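You operate a simulated robot arm through the tools that you are given. There is no shell and no other tool. Be economical: measure what you need, move in short steps, check, and stop when the job is done.

The job below is to be done with a simulated robot arm. You get a single attempt, and the scene is never put back.

TASK
Wind the rest of the hose in and latch the drum.
Fine: packing block six lies by the loose hose and would snag it: move it to the crate top first; free the latch to wind, fingers away from the drum. Set down upright: packing block.

It is judged by the outcome, as a careful person would: the job done as asked, and still so three seconds after it is handed in. It fails if anything else is knocked over, pushed out of place, dropped, spilled or broken.

THE ROBOT
A 6-joint arm with a two-finger parallel gripper on a trunk, on a base that drives. Base frame: it is fixed to the floor where the robot stands at the start and does not move with it; the origin is under the middle of the robot, x ahead of it, y to its left, z up. Lengths are in mm, angles in degrees, forces in N, time in s.
With the tool pointing down near the work surface it reaches from about 260 to 680 mm from the robot's upright axis, wherever it stands. Its first joint turns from -166.0 to 166.0 degrees. Places, roughly: crate top [600, 0, 600]; drum latch [100, 1200, 700]; winder crank [0, 1300, 700]. Payload 3.91 kg.
Tool frame: the origin (TCP) lies between the finger pads and is the grasp point; the fingertips stand 30 mm ahead of it; z points along the fingers, y is the line along which they close. Largest opening 110 mm; finger width 20, thickness 10; the body of the gripper, 48 by 112 mm, starts 55 mm behind the TCP.
Orientation is told as [roll, pitch, yaw] about the base's x, y, z axes, in that order, counted from this pose: with the fingers straight down and closing along the base's y, the tool's x points along the base's -x, its y along +y and its z along -z.

THE INTERFACE
- The arm moves only by the tool play_rows. Its argument "rows" is a list of rows, each an object of numbers (a shift or turn left out is 0, a gripper value left out holds the last): "wx", "wy", "wz": the turn, a rotation vector about the base's x, y, z in degrees; "x", "y", "z": the shift along the base's x, y, z in mm; "jaw": the closure in counts, from 0 (fully open) to 255 (shut). In form: [{"wx": .., "wy": .., "wz": .., "x": .., "y": .., "z": .., "jaw": ..}, ...]. A call has 1 to 20 rows; each row shifts and turns the commanded pose from where the row before left it. Rows are played at 5 a second. More than 50 mm and 8.6 degrees between two rows, or a gripper value outside its range, and nothing of the call is played. Where a pose cannot be reached the arm comes as near as it can. A force on the tool above 90 N (or 10 N above the force at the start of the call, whichever is more), or a blocked arm, ends the call early, and 0.2 s more pass. The fingers move at their own pace (about 108 mm/s each) and stop on an object; they squeeze with about 40 N. The grip force told is the motor's: it shows also when the fingers shut on nothing. Time passes only in rows, and 0.2 s behind the last, so rows that do not move let the fingers close. It gives the time, the measured TCP pose, the force on the tool (base axes), the opening and the grip force at its end, in the units of the frame above (readings bear some noise), with the torque about the TCP (base axes, N m) and any sound that the robot's microphone picked up, and new pictures: "views" is both (left out), scene, wrist or none.
- Cameras (640 x 400 px; columns grow to the right, rows downward): "scene" is now at [-112.7, 55.9, 1293.8]; the picture's right is [0.69, -0.72, 0.00], its down [-0.55, -0.52, -0.66] and it looks along [0.48, 0.45, -0.75] (base axes); focal length 274 px, centre (320, 200). "wrist" rides on the gripper at [77, 7, -114] in the tool frame; the picture's right is [-0.09, 1.00, 0.00], its down [-0.80, -0.07, -0.59] and it looks along [-0.59, -0.05, 0.80] (tool axes); focal length 270 px, centre (320, 200). There is no depth. A picture from a camera that has moved, and an enlarged one, comes with that camera's place and axes in the base frame and with its lens.
- move_column(by): slides the trunk up (or, below 0, down) by that many mm; the arm and the scene camera ride with it, the base frame stays. It gives what a move gives, with no picture.
- roll_base(legs): drives the robot by 1 to 6 legs, each [ahead, left, turn to the left] in mm, mm and degrees, along the robot's own axes; the way and the turn of a leg run together, so that a leg with both is an arc; at most 1500 mm and 180 degrees a leg. The arm and the cameras ride along, it lands a little off, and it stops where it bumps. It gives what a move gives, and a new picture of the scene camera.
- head_to(pan, tilt): turns the head with the scene camera to pan (to the left, within 86 degrees either way) and tilt (down, from -29 to 69), counted from straight ahead of the robot. It gives what a move gives, and a new picture of the scene camera.
- zoom(camera, box): a new picture of the part [left, top, right, bottom] of that camera's present view, enlarged. The clock stands still meanwhile.
- sign_off(): hands the job in; it is judged then, once.

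Go step by step. Nothing tells you exact positions but the pictures and the camera data: compare them with the known pose of the tool, close in by small moves and look again before you grip or let go. The budget is 120 turns and 260 pictures, counting those below and the enlarged ones. Unless the task says otherwise, let go and move clear before handing in, and close with one line.

The tools are called after "Emit:" by a JSON object that holds its "op" and its "data". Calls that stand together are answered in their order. play_rows: Moves the arm, as the interface text tells. Its arguments: {"type":"object","properties":{"rows":{"type":"array","items":{"type":"object","properties":{"wx":{"type":"number"},"wy":{"type":"number"},"wz":{"type":"number"},"x":{"type":"number"},"y":{"type":"number"},"z":{"type":"number"},"jaw":{"type":"number"}}}},"views":{"type":"string","enum":["both","scene","wrist","none"]}},"required":["rows"]} The other tools are called the same way: move_column (by) slides the trunk up or down; roll_base (legs) drives the base; head_to (pan, tilt) turns the head that bears the scene camera; zoom (camera, box) takes an enlarged picture of a part of a camera's view; sign_off () hands the job in.

At the start:

```text
time: 0.0
tool_pos: [191.2, 395.0, 842.0]
tcp_rot: [0.1, -0.1, 0.0]
wrist_force: [0.0, -0.1, -0.2]
torque: [0.02, 0.0, 0.02]
finger_gap: 110.2
grip_force: 0.1
trunk travel left (down, up): [-250.0, 290.0]
robot x, y, heading: [-2.5, -2.3, -0.2]
head pan, tilt: [43.5, 48.9]
```

scene: 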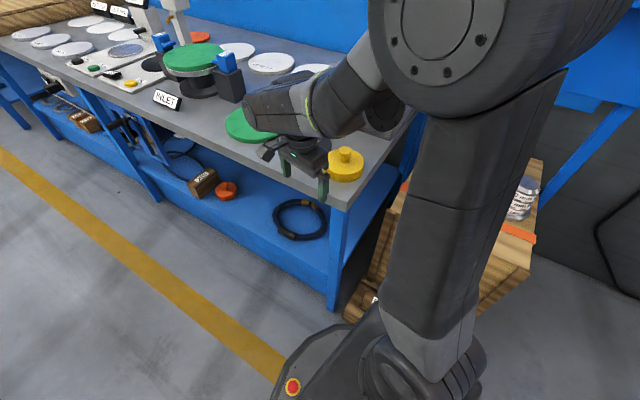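
wrist: 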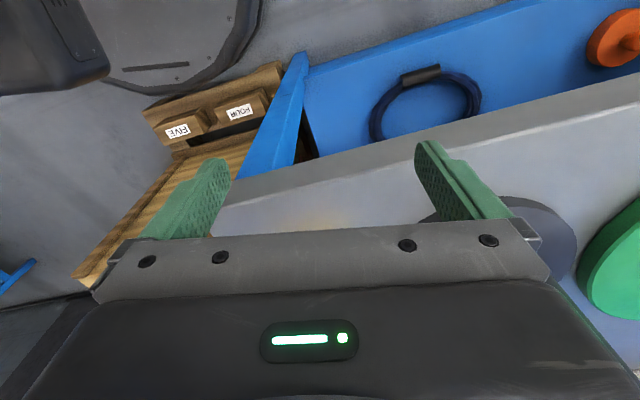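

I see a blue bench to the front-left and a crate to the front right. I'll turn the head to survey the winder and the crate.

Emit:
{"op": "head_to", "data": {"pan": 80, "tilt": 35}}

Emit:
{"op": "head_to", "data": {"pan": 0, "tilt": 45}}

```text
time: 1.0
tool_pos: [191.1, 394.8, 842.9]
tcp_rot: [-0.1, 0.0, 0.0]
wrist_force: [-0.4, 0.1, 0.8]
torque: [-0.04, 0.0, 0.01]
finger_gap: 110.0
grip_force: 0.0
trunk travel left (down, up): [-250.0, 290.0]
robot x, y, heading: [-2.5, 1.8, -0.2]
head pan, tilt: [80.0, 35.0]
camera scene: at [-153.9, 88.9, 1314.1], right [0.98, -0.17, 0.0], down [-0.1, -0.57, -0.82], along [0.14, 0.81, -0.57], focal length 274 px, centre (320, 200)
```

scene: 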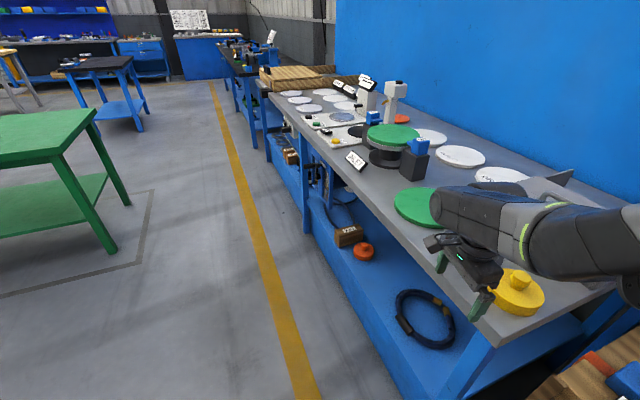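

```text
time: 2.5
tool_pos: [190.0, 394.3, 842.6]
tcp_rot: [0.0, 0.1, 0.0]
wrist_force: [0.4, 0.3, -0.2]
torque: [-0.01, -0.01, -0.02]
finger_gap: 110.1
grip_force: 0.0
trunk travel left (down, up): [-250.0, 290.0]
robot x, y, heading: [-1.0, -0.4, -0.2]
head pan, tilt: [0.0, 45.0]
camera scene: at [-87.9, 2.3, 1299.3], right [0.0, -1.0, 0.0], down [-0.71, 0.0, -0.71], along [0.71, 0.0, -0.71], focal length 274 px, centre (320, 200)
```

scene: 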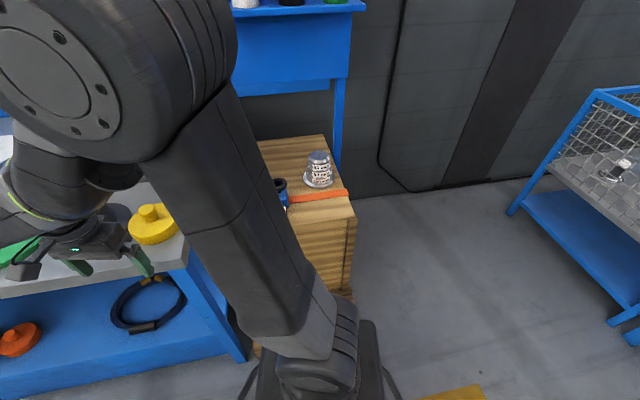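

The crate top shows cups and a strap; the winder should be on the bench's far part. I'll look left again and zoom.

Emit:
{"op": "head_to", "data": {"pan": 80, "tilt": 35}}

Emit:
{"op": "zoom", "data": {"camera": "scene", "box": [240, 70, 440, 195]}}

Emit:
{"op": "zoom", "data": {"camera": "scene", "box": [260, 140, 420, 260]}}

Emit:
{"op": "zoom", "data": {"camera": "wrist", "box": [60, 40, 320, 220]}}

```text
time: 4.1
tool_pos: [189.5, 394.5, 843.8]
tcp_rot: [0.0, 0.0, 0.0]
wrist_force: [0.0, -0.2, 0.0]
torque: [0.01, -0.01, 0.01]
finger_gap: 109.9
grip_force: 0.0
trunk travel left (down, up): [-250.0, 290.0]
robot x, y, heading: [0.9, -2.6, -0.1]
head pan, tilt: [80.0, 35.0]
camera scene: at [-153.9, 88.9, 1314.1], right [0.98, -0.17, 0.0], down [-0.1, -0.56, -0.82], along [0.14, 0.81, -0.57], focal length 274 px, centre (320, 200)
```

scene: 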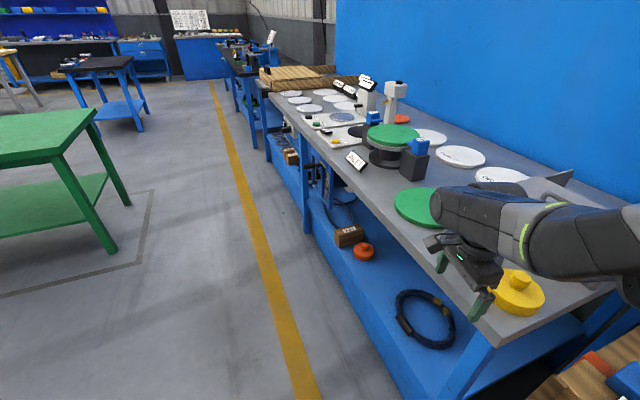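

```text
3.20 times, centred on (340, 132) of scene
camera zoom: at [-153.9, 88.9, 1314.1], right [0.98, -0.17, 0.0], down [-0.1, -0.56, -0.82], along [0.14, 0.81, -0.57], focal length 876 px, centre (256, 416)
```

zoom: 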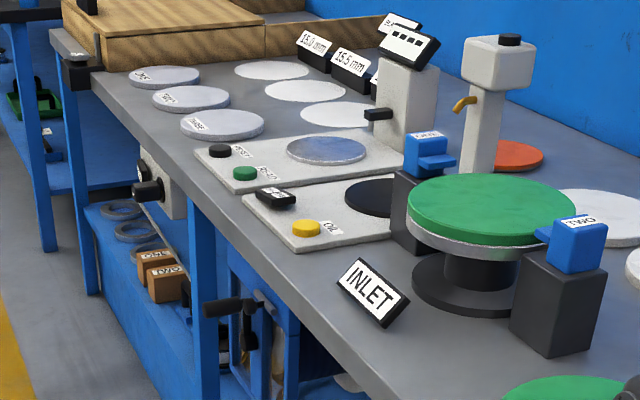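

```text
3.33 times, centred on (340, 200) of scene
camera zoom: at [-153.9, 88.9, 1314.1], right [0.98, -0.17, 0.0], down [-0.1, -0.56, -0.82], along [0.14, 0.81, -0.57], focal length 913 px, centre (253, 200)
```

zoom: 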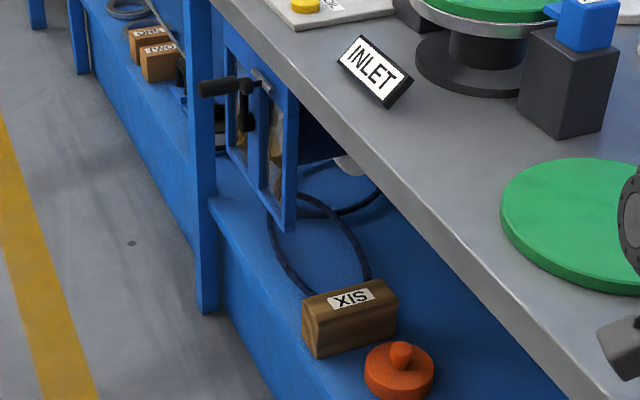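

```text
2.22 times, centred on (190, 130) of wrist
camera zoom: at [112.6, 401.3, 957.4], right [0.09, 1.0, 0.0], down [0.8, -0.07, 0.59], along [0.59, -0.05, -0.8], focal length 601 px, centre (609, 356)
```

zoom: 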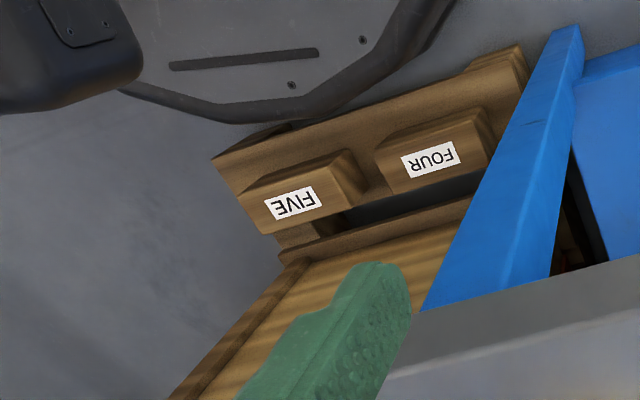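

The winder with its T-shaped crank sits under the bench around [0,1300,700], and block SIX lies on the lower shelf near [150,1070]. The bench's front seems turned by about 13°. I'll back away from the bench, then drive left along it.

Emit:
{"op": "roll_base", "data": {"legs": [[-480, 0, 0], [0, 950, 0], [0, 0, 13]]}}

Emit:
{"op": "head_to", "data": {"pan": 0, "tilt": 45}}

Emit:
{"op": "head_to", "data": {"pan": 35, "tilt": 45}}

```text
time: 12.3
tool_pos: [-415.7, 1358.7, 843.5]
tcp_rot: [0.0, 0.0, 14.1]
wrist_force: [-0.4, -0.5, 0.0]
torque: [0.02, -0.04, 0.02]
finger_gap: 110.1
grip_force: 0.1
trunk travel left (down, up): [-250.0, 290.0]
robot x, y, heading: [-502.5, 929.3, 14.1]
head pan, tilt: [80.0, 35.0]
camera scene: at [-674.3, 978.5, 1314.1], right [1.0, 0.07, 0.0], down [0.04, -0.57, -0.82], along [-0.06, 0.82, -0.57], focal length 274 px, centre (320, 200)
```

scene: 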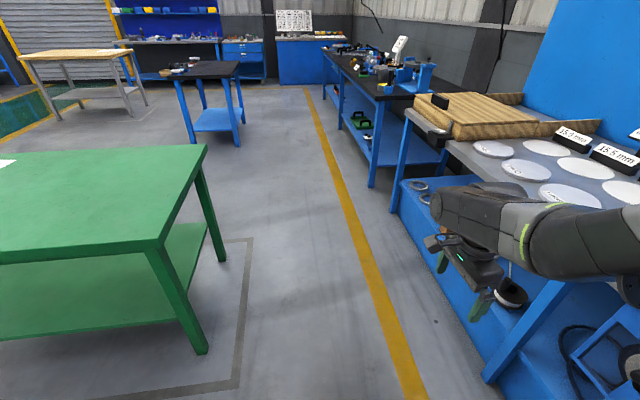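

```text
time: 13.8
tool_pos: [-415.0, 1358.3, 842.8]
tcp_rot: [-0.1, 0.0, 14.0]
wrist_force: [-1.4, 0.6, 0.2]
torque: [-0.01, -0.01, 0.0]
finger_gap: 109.9
grip_force: 0.1
trunk travel left (down, up): [-250.0, 290.0]
robot x, y, heading: [-503.9, 929.6, 14.4]
head pan, tilt: [0.0, 45.0]
camera scene: at [-589.2, 910.5, 1299.3], right [0.24, -0.97, 0.0], down [-0.69, -0.17, -0.71], along [0.69, 0.17, -0.71], focal length 274 px, centre (320, 200)
```

scene: 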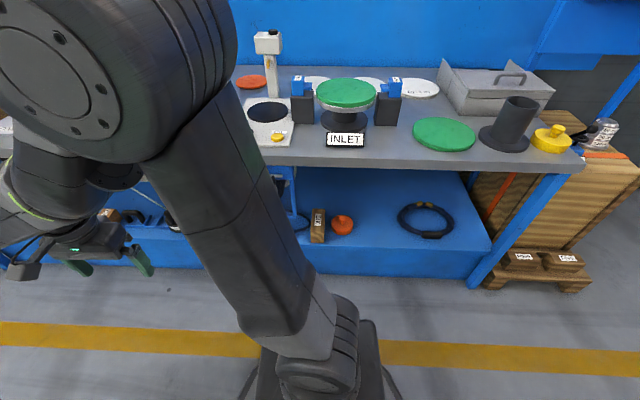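

```text
time: 14.8
tool_pos: [-415.3, 1360.2, 843.1]
tcp_rot: [0.0, 0.0, 14.0]
wrist_force: [-0.1, 0.3, 0.1]
torque: [-0.02, 0.01, 0.0]
finger_gap: 110.1
grip_force: 0.0
trunk travel left (down, up): [-250.0, 290.0]
robot x, y, heading: [-506.6, 927.2, 14.2]
head pan, tilt: [35.0, 45.0]
camera scene: at [-614.8, 952.1, 1299.3], right [0.76, -0.66, 0.0], down [-0.46, -0.53, -0.71], along [0.46, 0.53, -0.71], focal length 274 px, centre (320, 200)
```

scene: 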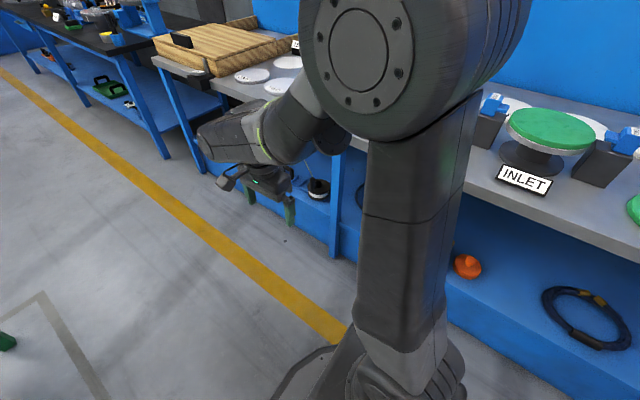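

The bench front is now square to the robot. Block SIX lies on the lower shelf. I'll zoom on it and use the wrist camera.

Emit:
{"op": "play_rows", "data": {"rows": [{"wz": 0}], "views": "wrist"}}

Emit:
{"op": "head_to", "data": {"pan": 5, "tilt": 45}}

Emit:
{"op": "zoom", "data": {"camera": "scene", "box": [240, 150, 400, 250]}}

```text
time: 15.2
tool_pos: [-415.1, 1359.3, 843.3]
tcp_rot: [0.0, 0.0, 14.1]
wrist_force: [0.2, -0.5, 0.2]
torque: [0.0, -0.01, 0.01]
finger_gap: 110.0
grip_force: 0.0
trunk travel left (down, up): [-250.0, 290.0]
robot x, y, heading: [-500.5, 933.0, 14.2]
head pan, tilt: [35.0, 45.0]
camera wrist: at [-492.6, 1346.8, 957.4], right [-0.16, 0.99, 0.0], down [0.79, 0.13, 0.59], along [0.59, 0.09, -0.8], focal length 270 px, centre (320, 200)
```

wrist: 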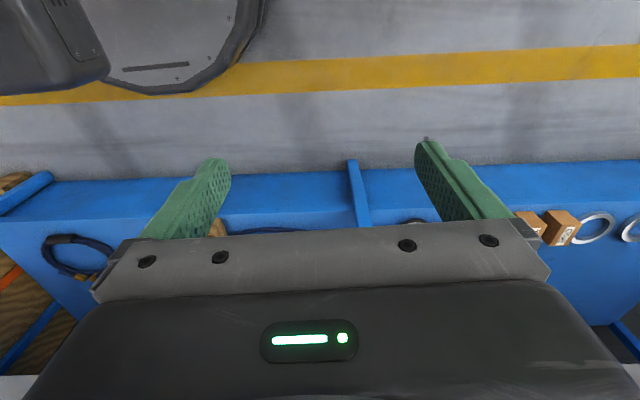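

```text
time: 16.2
tool_pos: [-415.6, 1358.8, 842.4]
tcp_rot: [-0.1, 0.0, 14.0]
wrist_force: [0.2, 0.2, -0.3]
torque: [0.01, -0.02, 0.02]
finger_gap: 109.9
grip_force: 0.0
trunk travel left (down, up): [-250.0, 290.0]
robot x, y, heading: [-505.8, 931.5, 14.2]
head pan, tilt: [5.0, 45.0]
camera scene: at [-591.2, 917.3, 1299.3], right [0.33, -0.94, 0.0], down [-0.67, -0.23, -0.71], along [0.67, 0.23, -0.71], focal length 274 px, centre (320, 200)
```

scene: 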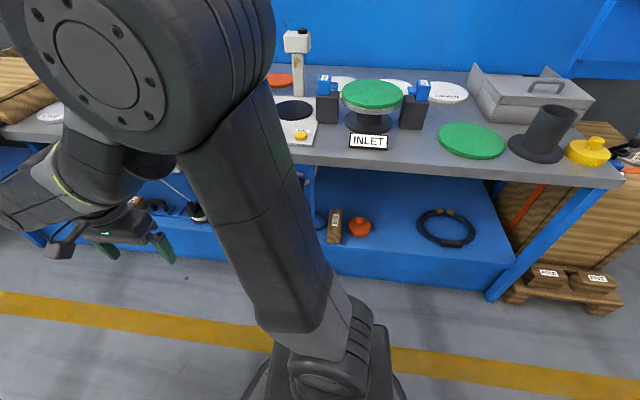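

```text
4.00 times, centred on (320, 200) of scene
camera zoom: at [-591.2, 917.3, 1299.3], right [0.33, -0.94, 0.0], down [-0.67, -0.23, -0.71], along [0.67, 0.23, -0.71], focal length 1096 px, centre (320, 200)
```

zoom: 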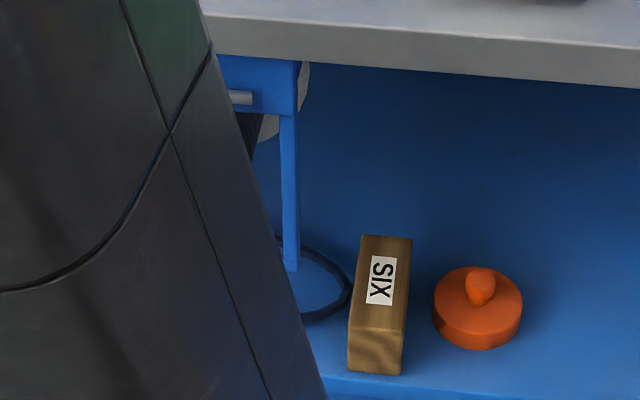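

Block SIX is about 140×56×66 mm, on the shelf near [100–237, 1105], z≈320–390, with its long side running into the bench. I'll swing the arm ahead of the robot and tilt the tool forward 45°, still clear of the bench.

Emit:
{"op": "play_rows", "data": {"rows": [{"x": 33, "y": -34}, {"x": 33, "y": -34}, {"x": 33, "y": -34}, {"x": 33, "y": -34}, {"x": 33, "y": -34}, {"x": 33, "y": -34}, {"x": 33, "y": -34}, {"x": 33, "y": -34}, {"wx": 1.8, "wy": -7.3, "z": -20}, {"wx": 1.8, "wy": -7.3, "z": -20}, {"wx": 1.8, "wy": -7.3, "z": -20}, {"wx": 1.8, "wy": -7.3, "z": -20}, {"wx": 1.8, "wy": -7.3, "z": -20}, {"wx": 1.8, "wy": -7.3, "z": -20}]}}

```text
time: 19.2
tool_pos: [-103.7, 1095.5, 794.3]
tcp_rot: [-3.8, -37.2, 13.5]
wrist_force: [-0.6, 0.6, -0.2]
torque: [-0.04, -0.02, -0.01]
finger_gap: 110.0
grip_force: 0.1
out of reach, approached as far as the arm can: row 12, 13, 14
trunk travel left (down, up): [-250.0, 290.0]
robot x, y, heading: [-506.5, 928.5, 14.0]
head pan, tilt: [5.0, 45.0]
camera scene: at [-591.2, 917.3, 1299.3], right [0.33, -0.94, 0.0], down [-0.67, -0.23, -0.71], along [0.67, 0.23, -0.71], focal length 274 px, centre (320, 200)
camera wrist: at [-235.8, 1078.9, 838.1], right [-0.12, 0.99, 0.0], down [0.27, 0.03, 0.96], along [0.95, 0.12, -0.28], focal length 270 px, centre (320, 200)
```

scene: 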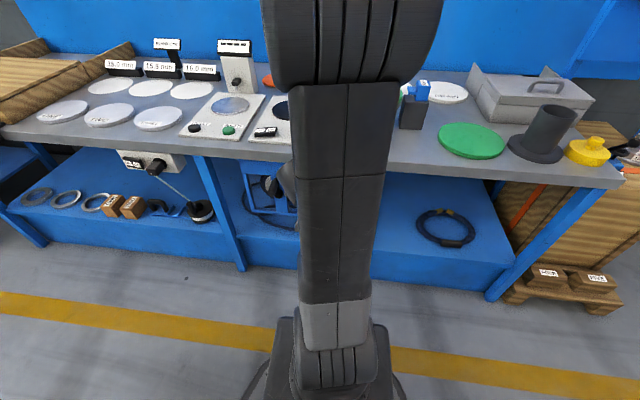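
wrist: 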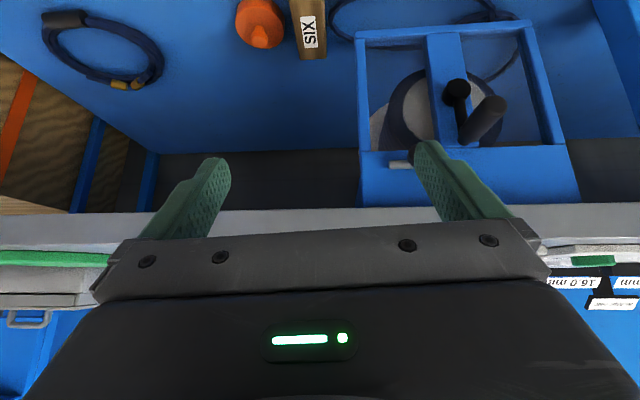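

The wrist camera (picture upside down) shows the winder with its crank, drum and a pale latch pin on the frame's top plate. Zooming.

Emit:
{"op": "zoom", "data": {"camera": "wrist", "box": [330, 0, 590, 210]}}

Emit:
{"op": "zoom", "data": {"camera": "wrist", "box": [230, 0, 360, 90]}}

Emit:
{"op": "zoom", "data": {"camera": "scene", "box": [200, 130, 330, 250]}}

```text
1.90 times, centred on (460, 105) of wrist
camera zoom: at [-235.8, 1078.9, 838.1], right [-0.12, 0.99, 0.0], down [0.27, 0.03, 0.96], along [0.95, 0.12, -0.28], focal length 515 px, centre (53, 381)
```

zoom: 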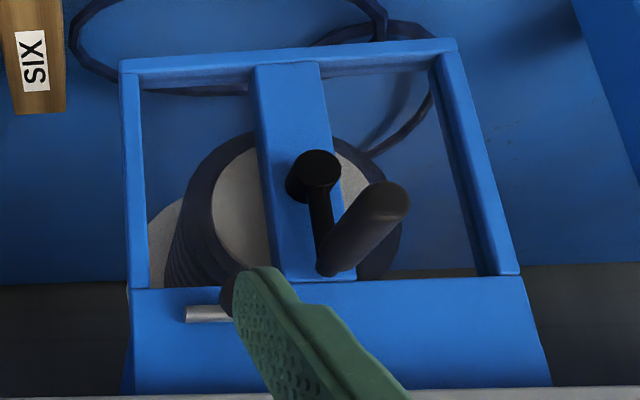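

```text
4.44 times, centred on (295, 45) of wrist
camera zoom: at [-235.8, 1078.9, 838.1], right [-0.12, 0.99, 0.0], down [0.27, 0.03, 0.96], along [0.95, 0.12, -0.28], focal length 1201 px, centre (431, 889)
```

zoom: 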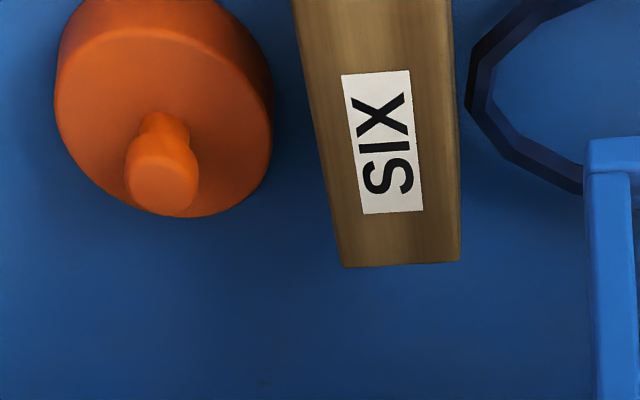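

```text
3.33 times, centred on (265, 190) of scene
camera zoom: at [-591.2, 917.3, 1299.3], right [0.33, -0.94, 0.0], down [-0.67, -0.23, -0.71], along [0.67, 0.23, -0.71], focal length 913 px, centre (503, 233)
```

zoom: 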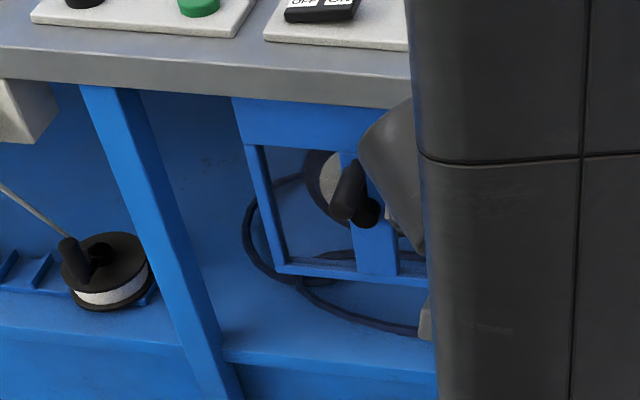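

Block geometry is confirmed: its far end is near [230,1125] and its near end near [100,1095], z≈320–390. I'll lower the trunk so the arm can get down to the shelf.

Emit:
{"op": "move_column", "data": {"by": -250}}

Emit:
{"op": "play_rows", "data": {"rows": [{"x": 0, "z": -30}, {"x": 0, "z": -30}, {"z": -30}, {"wx": 0.7, "wy": -3.5, "z": -30}, {"wx": 0.7, "wy": -3.5}]}}

```text
time: 21.8
tool_pos: [-105.1, 1094.2, 543.7]
tcp_rot: [-3.8, -37.3, 13.5]
wrist_force: [0.9, 0.3, 1.6]
torque: [-0.02, -0.01, -0.02]
finger_gap: 110.3
grip_force: 0.1
trunk travel left (down, up): [0.0, 540.0]
robot x, y, heading: [-505.8, 927.9, 13.7]
head pan, tilt: [5.0, 45.0]
```

```text
time: 23.0
tool_pos: [-99.8, 1108.6, 436.8]
tcp_rot: [-5.4, -44.2, 14.5]
wrist_force: [1.0, 0.4, 0.4]
torque: [-0.01, 0.0, -0.01]
finger_gap: 110.3
grip_force: 0.0
out of reach, approached as far as the arm can: row 4, 5
trunk travel left (down, up): [0.0, 540.0]
robot x, y, heading: [-502.9, 932.2, 14.1]
head pan, tilt: [5.0, 45.0]
camera scene: at [-591.2, 917.2, 1049.3], right [0.33, -0.94, 0.0], down [-0.67, -0.23, -0.71], along [0.67, 0.23, -0.71], focal length 274 px, centre (320, 200)
camera wrist: at [-235.7, 1091.9, 464.4], right [-0.13, 0.99, 0.0], down [0.16, 0.02, 0.99], along [0.98, 0.12, -0.16], focal length 270 px, centre (320, 200)
```

scene: 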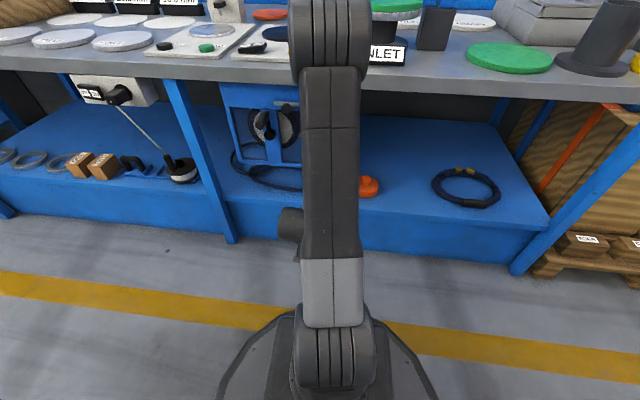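
wrist: 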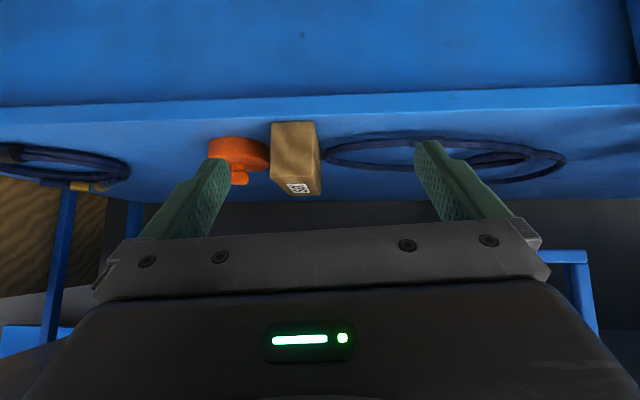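

Shelf top z≈302, block near end at x≈110. I'll zoom in on the block before approaching.

Emit:
{"op": "zoom", "data": {"camera": "wrist", "box": [200, 90, 360, 210]}}

Emit:
{"op": "zoom", "data": {"camera": "scene", "box": [200, 60, 320, 210]}}

```text
3.33 times, centred on (280, 150) of wrist
camera zoom: at [-235.7, 1091.9, 464.4], right [-0.13, 0.99, 0.0], down [0.16, 0.02, 0.99], along [0.98, 0.12, -0.16], focal length 901 px, centre (453, 367)
```

zoom: 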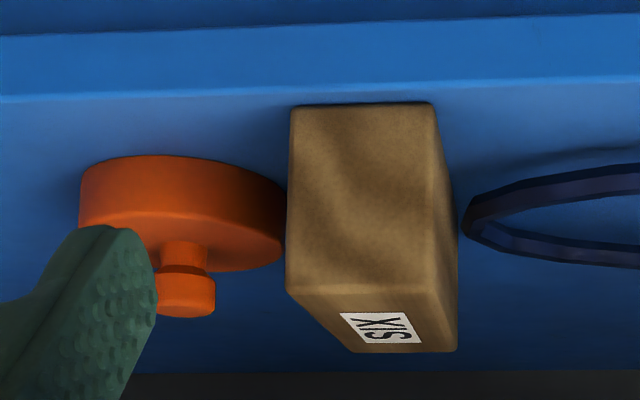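

```text
2.67 times, centred on (260, 135) of scene
camera zoom: at [-591.2, 917.2, 1049.3], right [0.33, -0.94, 0.0], down [-0.67, -0.23, -0.71], along [0.67, 0.23, -0.71], focal length 730 px, centre (480, 373)
```

zoom: 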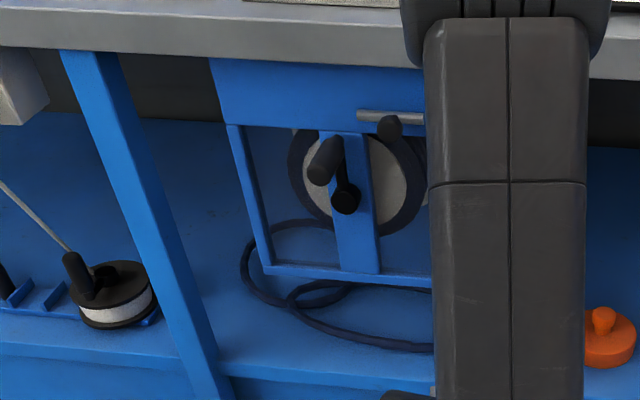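

The block's axis is about 11° and its front centre is at ≈[104,1097]. I'll edge the base forward and align the heading, then look again.

Emit:
{"op": "roll_base", "data": {"legs": [[110, -40, -3]]}}

Emit:
{"op": "play_rows", "data": {"rows": [{"x": -5}], "views": "wrist"}}

```text
time: 24.2
tool_pos: [22.8, 1073.2, 436.9]
tcp_rot: [-5.3, -44.3, 11.5]
wrist_force: [0.7, -0.1, -0.3]
torque: [-0.05, 0.03, -0.01]
finger_gap: 110.1
grip_force: 0.2
trunk travel left (down, up): [0.0, 540.0]
robot x, y, heading: [-390.8, 914.7, 11.2]
head pan, tilt: [5.0, 45.0]
camera scene: at [-476.5, 906.4, 1049.3], right [0.28, -0.96, 0.0], down [-0.68, -0.2, -0.71], along [0.68, 0.2, -0.71], focal length 274 px, centre (320, 200)
```

scene: 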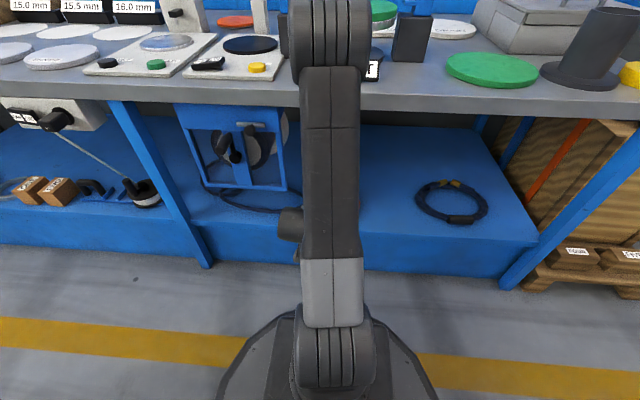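

```text
time: 24.6
tool_pos: [18.8, 1073.5, 436.0]
tcp_rot: [-5.5, -44.1, 11.8]
wrist_force: [0.8, 0.6, -0.2]
torque: [-0.02, 0.02, -0.01]
finger_gap: 110.1
grip_force: 0.0
trunk travel left (down, up): [0.0, 540.0]
robot x, y, heading: [-385.6, 914.1, 11.2]
head pan, tilt: [5.0, 45.0]
camera wrist: at [-117.1, 1063.0, 464.8], right [-0.07, 1.0, -0.01], down [0.16, 0.02, 0.99], along [0.98, 0.07, -0.16], focal length 270 px, centre (320, 200)
```

wrist: 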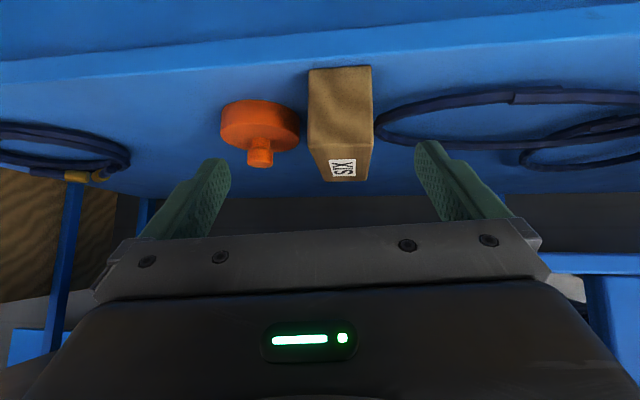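

The block centre-line and shelf height agree. I'll square up the tool (35° tilt, yaw 11°), narrow the jaws to about 82 mm and drop in front of the block.

Emit:
{"op": "play_rows", "data": {"rows": [{"wx": 1.15, "wy": 4.9, "wz": 1.35, "jaw": 65}, {"wx": 1.15, "wy": 4.9, "wz": 1.35}, {"x": 10, "y": 5, "z": -40}, {"x": 11, "y": 5, "z": -39}]}}

```text
time: 25.6
tool_pos: [51.8, 1111.1, 386.6]
tcp_rot: [-1.8, -34.5, 12.1]
wrist_force: [-0.4, -0.2, 0.3]
torque: [0.0, -0.03, -0.04]
finger_gap: 82.1
grip_force: 0.0
out of reach, approached as far as the arm can: row 1, 2, 3, 4
trunk travel left (down, up): [0.0, 540.0]
robot x, y, heading: [-390.7, 914.9, 11.2]
head pan, tilt: [5.0, 45.0]
camera scene: at [-476.8, 906.3, 1049.3], right [0.28, -0.96, 0.0], down [-0.68, -0.2, -0.71], along [0.68, 0.2, -0.71], focal length 274 px, centre (320, 200)
camera wrist: at [-76.0, 1095.1, 437.9], right [-0.12, 0.99, 0.02], down [0.33, 0.02, 0.94], along [0.94, 0.12, -0.33], focal length 270 px, centre (320, 200)
```

scene: 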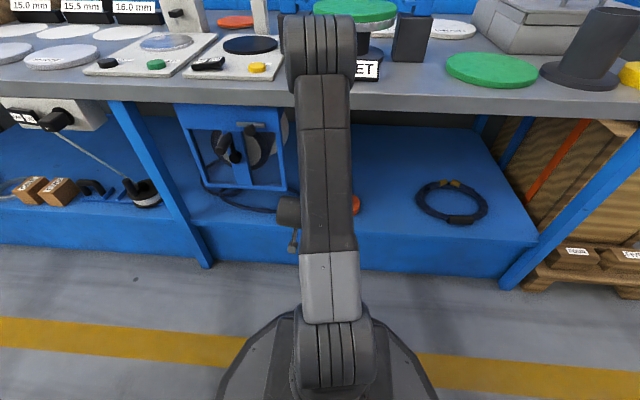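
wrist: 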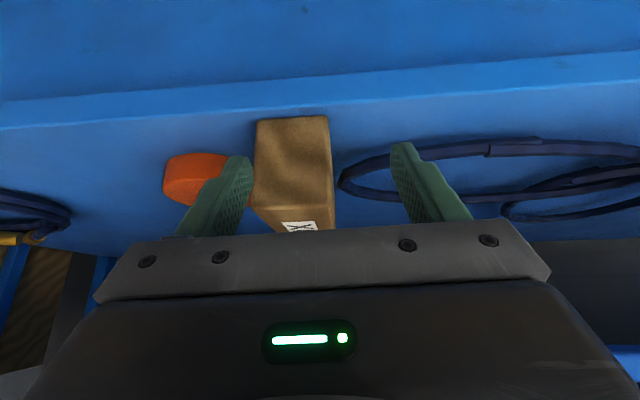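

The arm is at its near-side limit here; going slightly forward should free it. I'll correct sideways by small steps.

Emit:
{"op": "play_rows", "data": {"rows": [{"x": 20, "y": -20}, {"z": -10}, {"z": 0}]}}

```text
time: 26.4
tool_pos: [72.9, 1119.5, 385.3]
tcp_rot: [-1.0, -34.7, 11.3]
wrist_force: [-0.3, -0.5, -0.3]
torque: [-0.01, 0.01, -0.02]
finger_gap: 81.7
grip_force: 0.1
out of reach, approached as far as the arm can: row 1, 2
trunk travel left (down, up): [0.0, 540.0]
robot x, y, heading: [-385.0, 914.7, 11.1]
head pan, tilt: [5.0, 45.0]
camera scene: at [-476.5, 906.4, 1049.3], right [0.28, -0.96, 0.0], down [-0.68, -0.2, -0.71], along [0.68, 0.2, -0.71], focal length 274 px, centre (320, 200)
camera wrist: at [-55.9, 1102.7, 436.9], right [-0.12, 0.99, 0.04], down [0.32, 0.0, 0.95], along [0.94, 0.12, -0.32], focal length 270 px, centre (320, 200)
```

scene: 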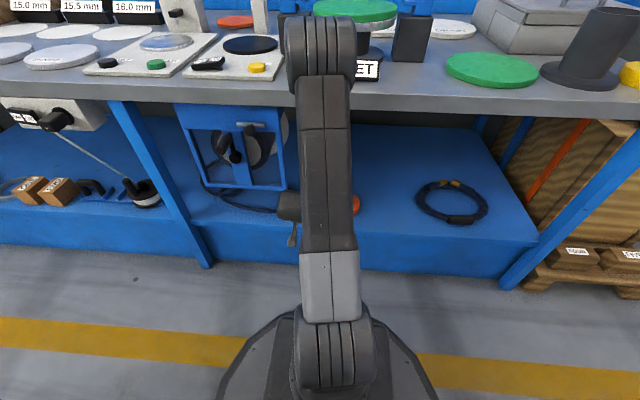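
wrist: 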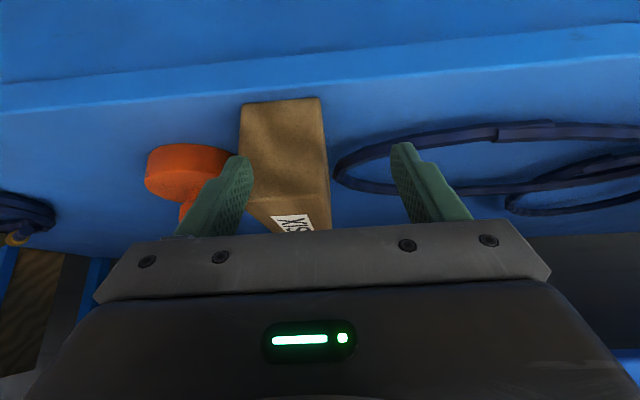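

The limit seems to be the arm's inner (folded) reach, so I'll back the base 75 mm and then approach with the arm more extended.

Emit:
{"op": "roll_base", "data": {"legs": [[-75, 0, 0]]}}

Emit:
{"op": "play_rows", "data": {"rows": [{"x": 30, "y": -10}, {"x": 25, "y": -10}, {"z": -14}, {"z": -14}, {"z": 0}]}}

```text
time: 27.4
tool_pos: [-1.3, 1106.1, 387.7]
tcp_rot: [-1.1, -34.7, 11.4]
wrist_force: [-0.6, 1.6, 0.0]
torque: [-0.02, -0.03, -0.04]
finger_gap: 81.9
grip_force: 0.1
trunk travel left (down, up): [0.0, 540.0]
robot x, y, heading: [-463.3, 898.3, 11.2]
head pan, tilt: [5.0, 45.0]
camera scene: at [-551.1, 891.6, 1049.3], right [0.28, -0.96, 0.0], down [-0.68, -0.2, -0.71], along [0.68, 0.2, -0.71], focal length 274 px, centre (320, 200)
```

scene: 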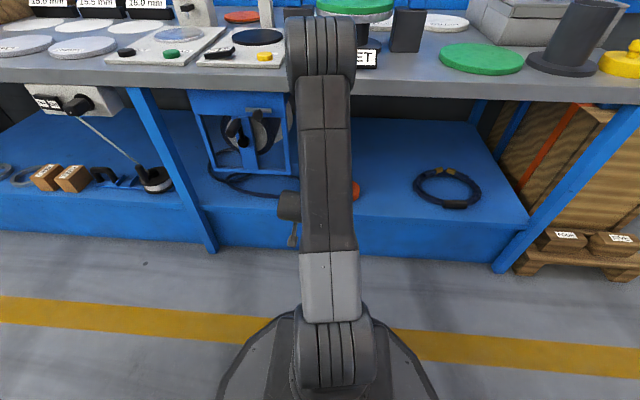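

```text
time: 28.6
tool_pos: [46.5, 1107.0, 359.1]
tcp_rot: [-1.6, -34.6, 11.3]
wrist_force: [-0.3, 0.9, 0.6]
torque: [-0.04, -0.04, -0.03]
finger_gap: 82.1
grip_force: 0.1
out of reach, approached as far as the arm can: row 2, 3, 4
trunk travel left (down, up): [0.0, 540.0]
robot x, y, heading: [-464.0, 901.5, 11.2]
head pan, tilt: [5.0, 45.0]
camera scene: at [-551.1, 891.6, 1049.3], right [0.28, -0.96, 0.0], down [-0.68, -0.2, -0.71], along [0.68, 0.2, -0.71], focal length 274 px, centre (320, 200)
camera wrist: at [-82.5, 1091.5, 409.9], right [-0.11, 0.99, 0.03], down [0.32, 0.01, 0.95], along [0.94, 0.12, -0.32], focal length 270 px, centre (320, 200)
```

scene: 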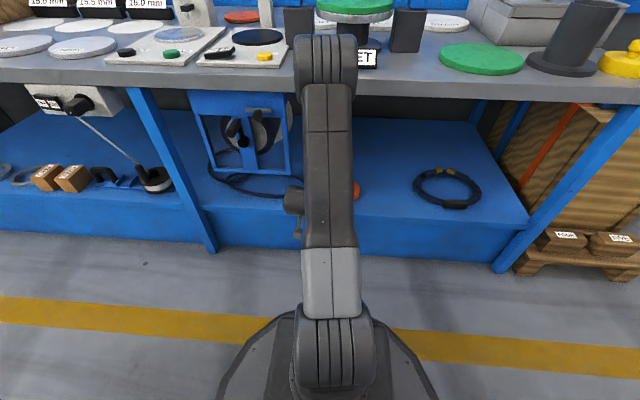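
wrist: 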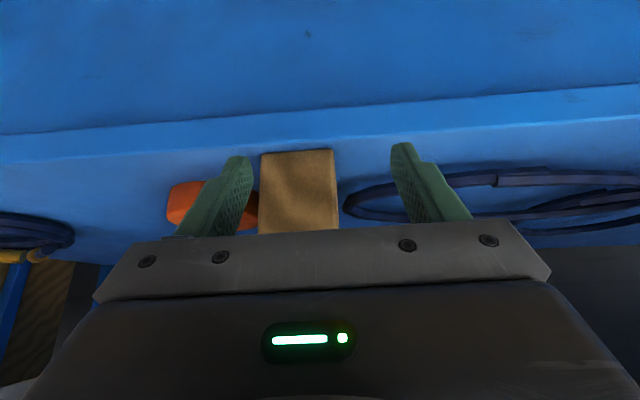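

Height is right; the arm prefers a fixed sideways offset, so I'll shift the base 22 mm right to line up with the block.

Emit:
{"op": "roll_base", "data": {"legs": [[0, -22, 0]]}}

Emit:
{"op": "play_rows", "data": {"rows": [{"x": 0}], "views": "wrist"}}

```text
time: 29.4
tool_pos: [50.6, 1084.5, 358.3]
tcp_rot: [-1.5, -34.6, 11.4]
wrist_force: [-0.2, 0.0, -0.6]
torque: [-0.02, 0.01, -0.01]
finger_gap: 82.0
grip_force: 0.0
trunk travel left (down, up): [0.0, 540.0]
robot x, y, heading: [-456.9, 876.1, 11.0]
head pan, tilt: [5.0, 45.0]
camera scene: at [-546.6, 869.2, 1049.3], right [0.28, -0.96, 0.0], down [-0.68, -0.2, -0.71], along [0.68, 0.2, -0.71], focal length 274 px, centre (320, 200)
```

scene: 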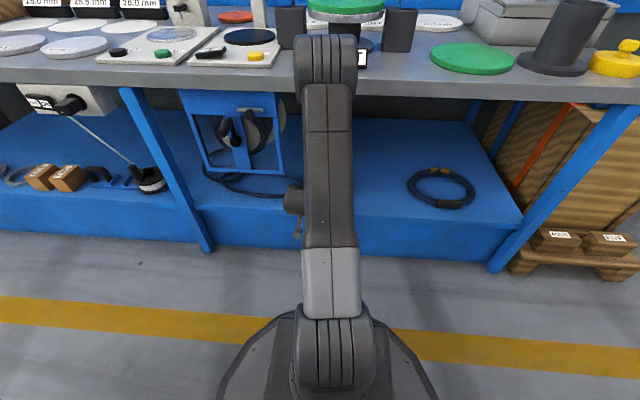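

```text
time: 29.8
tool_pos: [51.0, 1085.3, 359.1]
tcp_rot: [-1.5, -34.7, 11.4]
wrist_force: [-0.3, -0.1, 0.4]
torque: [0.01, 0.02, -0.03]
finger_gap: 82.0
grip_force: 0.1
trunk travel left (down, up): [0.0, 540.0]
robot x, y, heading: [-459.4, 877.7, 11.3]
head pan, tilt: [5.0, 45.0]
camera wrist: at [-78.2, 1069.0, 410.0], right [-0.11, 0.99, 0.03], down [0.32, 0.01, 0.95], along [0.94, 0.12, -0.32], focal length 270 px, centre (320, 200)
```

wrist: 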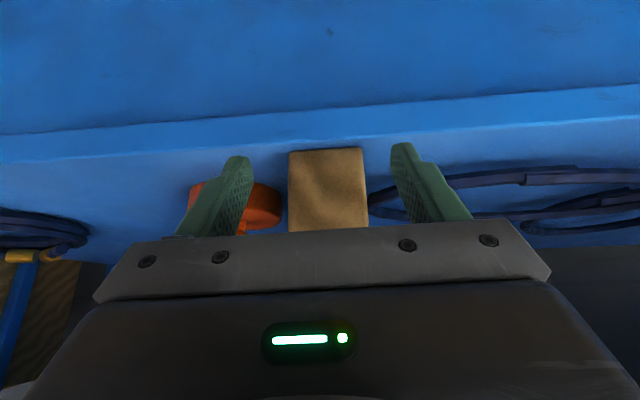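

The block is centred between the fingers. The orange cap is close on its right-hand side, so I'll narrow to about 72 mm and go in only about 42 mm deep, fingertips above the hose and cap rim.

Emit:
{"op": "play_rows", "data": {"rows": [{"jaw": 88, "z": 5}, {"x": 25, "y": 5}, {"x": 25, "y": 5}, {"x": 25, "y": 5}, {"x": 0}], "views": "wrist"}}

```text
time: 31.0
tool_pos: [123.4, 1101.4, 364.0]
tcp_rot: [-1.5, -34.6, 11.4]
wrist_force: [-0.2, 0.0, 0.5]
torque: [0.05, -0.04, 0.0]
finger_gap: 72.2
grip_force: 0.0
trunk travel left (down, up): [0.0, 540.0]
robot x, y, heading: [-461.4, 880.2, 10.8]
head pan, tilt: [5.0, 45.0]
camera wrist: at [-5.1, 1084.6, 415.3], right [-0.11, 0.99, 0.03], down [0.33, 0.01, 0.95], along [0.94, 0.12, -0.32], focal length 270 px, centre (320, 200)
```

wrist: 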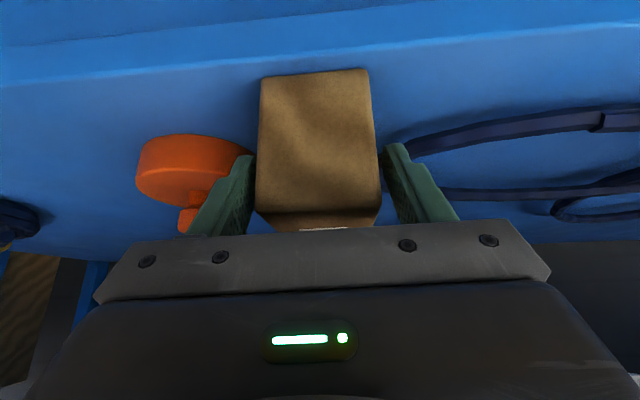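

Centred with clearance on both sides. I'll advance another 26 mm.

Emit:
{"op": "play_rows", "data": {"rows": [{"x": 13, "y": 2}, {"x": 13, "y": 2.5}, {"x": 0}], "views": "wrist"}}

```text
time: 31.8
tool_pos: [151.7, 1105.0, 363.2]
tcp_rot: [-1.5, -34.7, 11.3]
wrist_force: [-0.1, 0.1, -0.2]
torque: [0.0, -0.01, 0.0]
finger_gap: 72.2
grip_force: 0.2
trunk travel left (down, up): [0.0, 540.0]
robot x, y, heading: [-460.5, 876.4, 11.0]
head pan, tilt: [5.0, 45.0]
camera wrist: at [22.4, 1088.9, 414.6], right [-0.11, 0.99, 0.03], down [0.32, 0.01, 0.95], along [0.94, 0.12, -0.32], focal length 270 px, centre (320, 200)
```

wrist: 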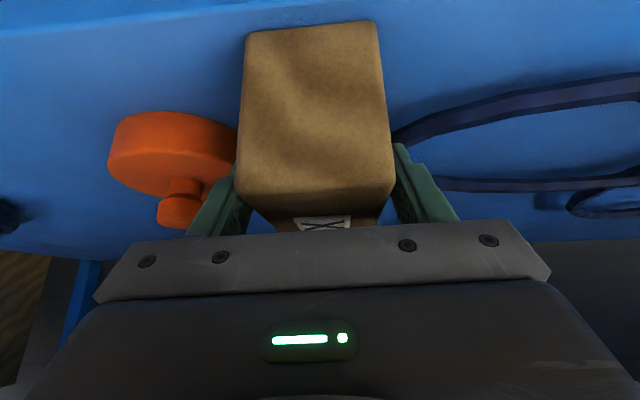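

The fingers straddle the block well; closing now.

Emit:
{"op": "play_rows", "data": {"rows": [{"jaw": 130}, {"jaw": 255}, {"x": 0}, {"x": 0}], "views": "wrist"}}

Emit:
{"op": "play_rows", "data": {"rows": [{"z": 10}, {"z": 10}, {"z": 15}, {"x": 0}], "views": "wrist"}}

```text
time: 32.8
tool_pos: [150.1, 1104.5, 364.1]
tcp_rot: [-1.6, -34.7, 11.4]
wrist_force: [0.5, 2.9, 2.9]
torque: [0.32, 0.25, -0.09]
finger_gap: 59.6
grip_force: 39.7
trunk travel left (down, up): [0.0, 540.0]
robot x, y, heading: [-457.3, 878.2, 11.2]
head pan, tilt: [5.0, 45.0]
camera wrist: at [22.2, 1089.0, 414.8], right [-0.11, 0.99, 0.03], down [0.32, 0.01, 0.95], along [0.94, 0.12, -0.32], focal length 270 px, centre (320, 200)
```

wrist: 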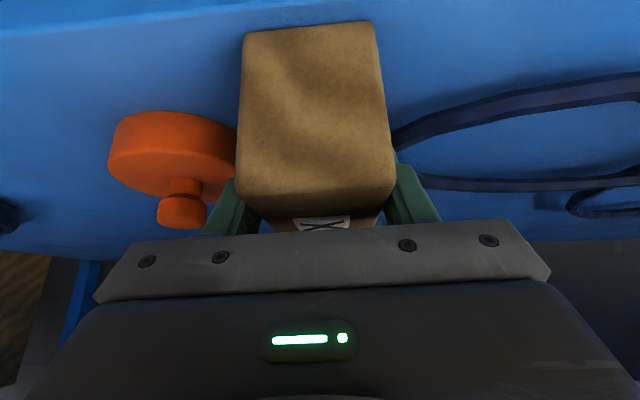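

```text
time: 33.8
tool_pos: [151.0, 1105.3, 399.7]
tcp_rot: [-1.6, -34.6, 11.4]
wrist_force: [0.3, 1.0, -3.5]
torque: [-0.05, 0.09, 0.0]
finger_gap: 60.1
grip_force: 39.7
trunk travel left (down, up): [0.0, 540.0]
robot x, y, heading: [-461.2, 874.4, 11.2]
head pan, tilt: [5.0, 45.0]
camera wrist: at [22.8, 1088.2, 450.2], right [-0.11, 0.99, 0.03], down [0.33, 0.01, 0.95], along [0.94, 0.12, -0.32], focal length 270 px, centre (320, 200)
```

wrist: 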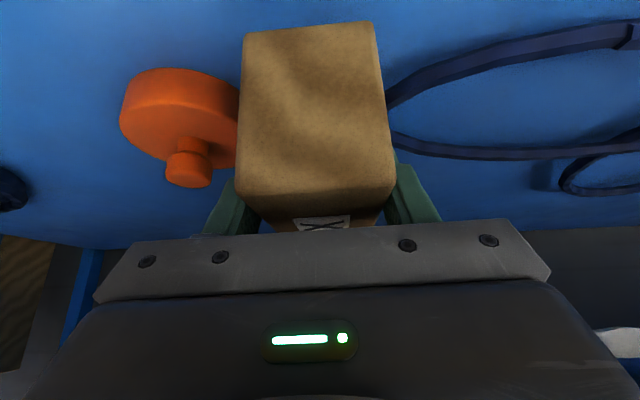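

The block is held (≈3.5 N). I'll back straight out from under the bench, raise the trunk, and drive along the bench toward the crate.

Emit:
{"op": "roll_base", "data": {"legs": [[-320, 0, 0]]}}

Emit:
{"op": "move_column", "data": {"by": 400}}

Emit:
{"op": "roll_base", "data": {"legs": [[0, -1000, 0]]}}

```text
time: 35.9
tool_pos: [-160.0, 1041.2, 399.0]
tcp_rot: [-1.4, -34.7, 11.3]
wrist_force: [0.8, -0.7, -4.0]
torque: [-0.02, 0.11, 0.01]
finger_gap: 59.7
grip_force: 40.4
trunk travel left (down, up): [0.0, 540.0]
robot x, y, heading: [-767.5, 818.0, 11.2]
head pan, tilt: [5.0, 45.0]
camera scene: at [-857.9, 808.0, 1049.3], right [0.28, -0.96, 0.0], down [-0.68, -0.2, -0.71], along [0.68, 0.2, -0.71], focal length 274 px, centre (320, 200)
```

scene: 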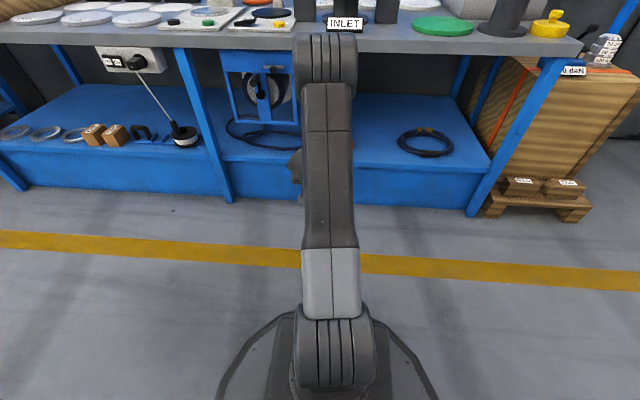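

```text
time: 39.8
tool_pos: [-159.3, 1042.1, 799.5]
tcp_rot: [-1.5, -34.6, 11.4]
wrist_force: [-0.1, 1.1, -3.6]
torque: [0.0, 0.09, 0.01]
finger_gap: 59.9
grip_force: 39.9
trunk travel left (down, up): [-400.0, 140.0]
robot x, y, heading: [-773.2, 815.3, 11.1]
head pan, tilt: [5.0, 45.0]
```

```text
time: 44.9
tool_pos: [33.0, 82.4, 799.9]
tcp_rot: [-1.5, -34.6, 12.2]
wrist_force: [-0.8, 0.2, -3.0]
torque: [-0.01, 0.1, -0.04]
finger_gap: 59.7
grip_force: 40.2
trunk travel left (down, up): [-400.0, 140.0]
robot x, y, heading: [-575.3, -151.5, 11.8]
head pan, tilt: [5.0, 45.0]
camera scene: at [-661.3, -159.7, 1449.3], right [0.29, -0.96, 0.0], down [-0.68, -0.21, -0.71], along [0.68, 0.21, -0.71], focal length 274 px, centre (320, 200)
```

scene: 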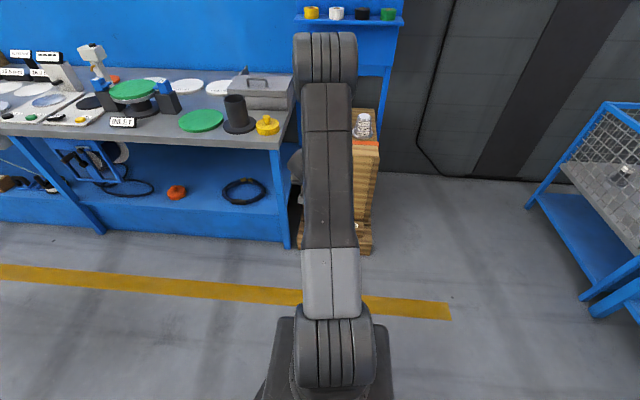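

The crate stands right of the bench with a jar on its top; the arm hides most of it. I'll drive a bit further right to get a clear view of the crate top.

Emit:
{"op": "roll_base", "data": {"legs": [[200, -350, 0]]}}

Emit:
{"op": "head_to", "data": {"pan": 30, "tilt": 40}}

Emit:
{"op": "play_rows", "data": {"rows": [{"x": 0}], "views": "wrist"}}

```text
time: 47.4
tool_pos: [305.1, -219.1, 799.4]
tcp_rot: [-1.5, -34.6, 11.6]
wrist_force: [-0.3, 0.1, -3.0]
torque: [-0.02, 0.13, -0.04]
finger_gap: 59.7
grip_force: 39.9
trunk travel left (down, up): [-400.0, 140.0]
robot x, y, heading: [-306.5, -448.6, 11.4]
head pan, tilt: [5.0, 45.0]
camera scene: at [-393.0, -455.9, 1449.3], right [0.28, -0.96, 0.0], down [-0.68, -0.2, -0.71], along [0.68, 0.2, -0.71], focal length 274 px, centre (320, 200)
```

scene: 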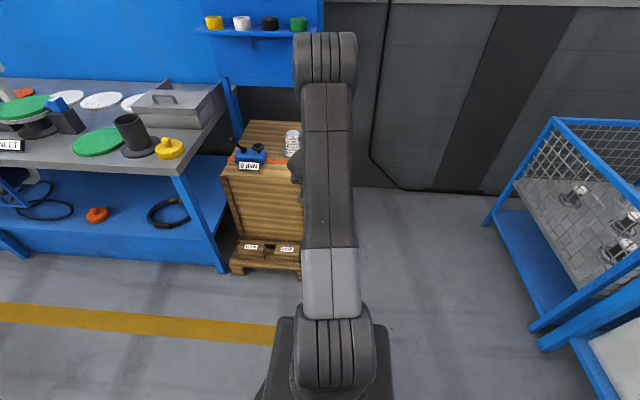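

```text
time: 48.3
tool_pos: [304.4, -219.0, 799.6]
tcp_rot: [-1.5, -34.5, 11.6]
wrist_force: [0.4, 0.1, -3.1]
torque: [-0.04, 0.08, 0.02]
finger_gap: 59.7
grip_force: 40.2
trunk travel left (down, up): [-400.0, 140.0]
robot x, y, heading: [-309.8, -450.3, 11.6]
head pan, tilt: [30.0, 40.0]
camera scene: at [-407.3, -422.6, 1456.6], right [0.66, -0.75, 0.0], down [-0.48, -0.42, -0.77], along [0.57, 0.51, -0.64], focal length 274 px, centre (320, 200)
```

scene: 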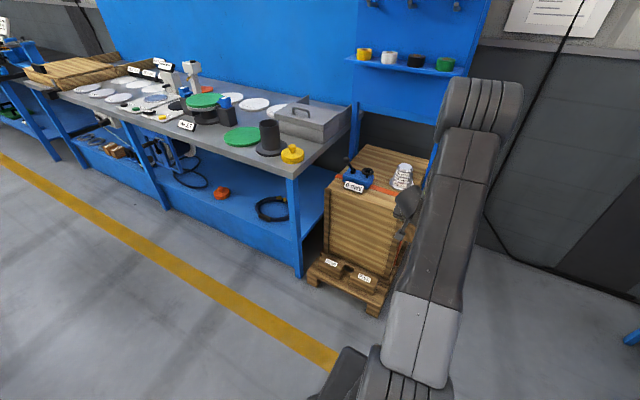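

```text
time: 48.7
tool_pos: [304.0, -219.0, 799.9]
tcp_rot: [-1.5, -34.7, 11.7]
wrist_force: [-0.3, -0.6, -4.2]
torque: [0.02, 0.08, 0.0]
finger_gap: 60.0
grip_force: 40.1
trunk travel left (down, up): [-400.0, 140.0]
robot x, y, heading: [-301.6, -448.7, 11.5]
head pan, tilt: [30.0, 40.0]
camera wrist: at [175.5, -235.3, 850.2], right [-0.11, 0.99, 0.03], down [0.33, 0.01, 0.95], along [0.94, 0.12, -0.32], focal length 270 px, centre (320, 200)
```

wrist: 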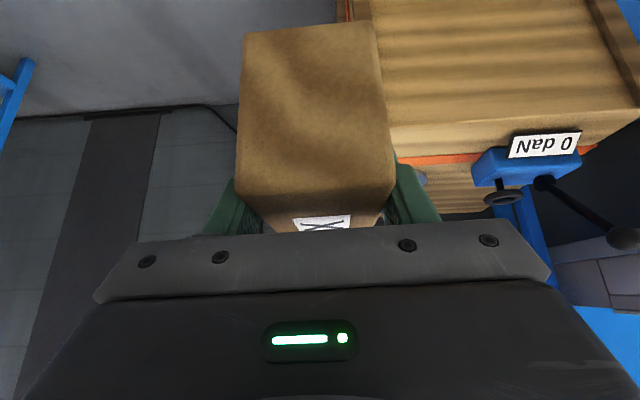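

Emit:
{"op": "zoom", "data": {"camera": "scene", "box": [310, 135, 430, 215]}}

Emit:
{"op": "head_to", "data": {"pan": 12, "tilt": 40}}

```text
5.00 times, centred on (370, 175) of scene
camera zoom: at [-407.4, -422.5, 1456.6], right [0.66, -0.75, 0.0], down [-0.48, -0.43, -0.77], along [0.57, 0.51, -0.64], focal length 1370 px, centre (70, 325)
```

zoom: 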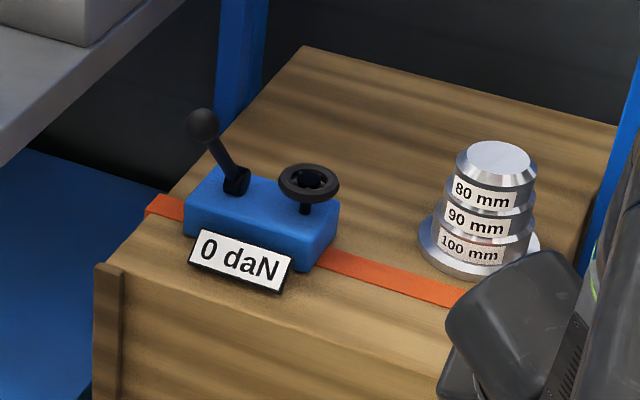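

```text
time: 49.5
tool_pos: [304.5, -218.4, 800.1]
tcp_rot: [-1.4, -34.6, 11.5]
wrist_force: [0.9, -0.5, -2.1]
torque: [-0.02, 0.08, 0.0]
finger_gap: 59.9
grip_force: 40.8
trunk travel left (down, up): [-400.0, 140.0]
robot x, y, heading: [-307.6, -450.4, 11.2]
head pan, tilt: [12.0, 40.0]
camera scene: at [-393.1, -444.9, 1456.6], right [0.4, -0.92, 0.0], down [-0.59, -0.26, -0.77], along [0.7, 0.3, -0.64], focal length 274 px, centre (320, 200)
```

scene: 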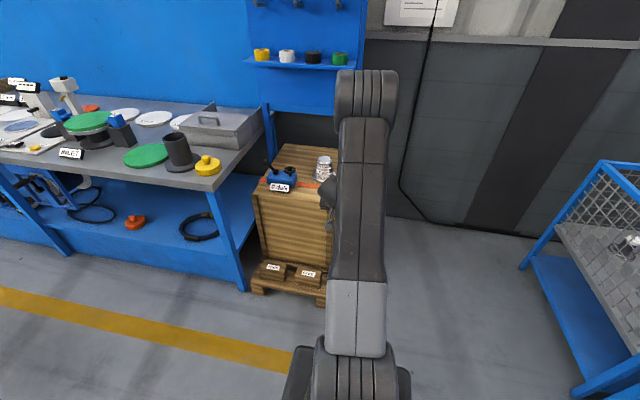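

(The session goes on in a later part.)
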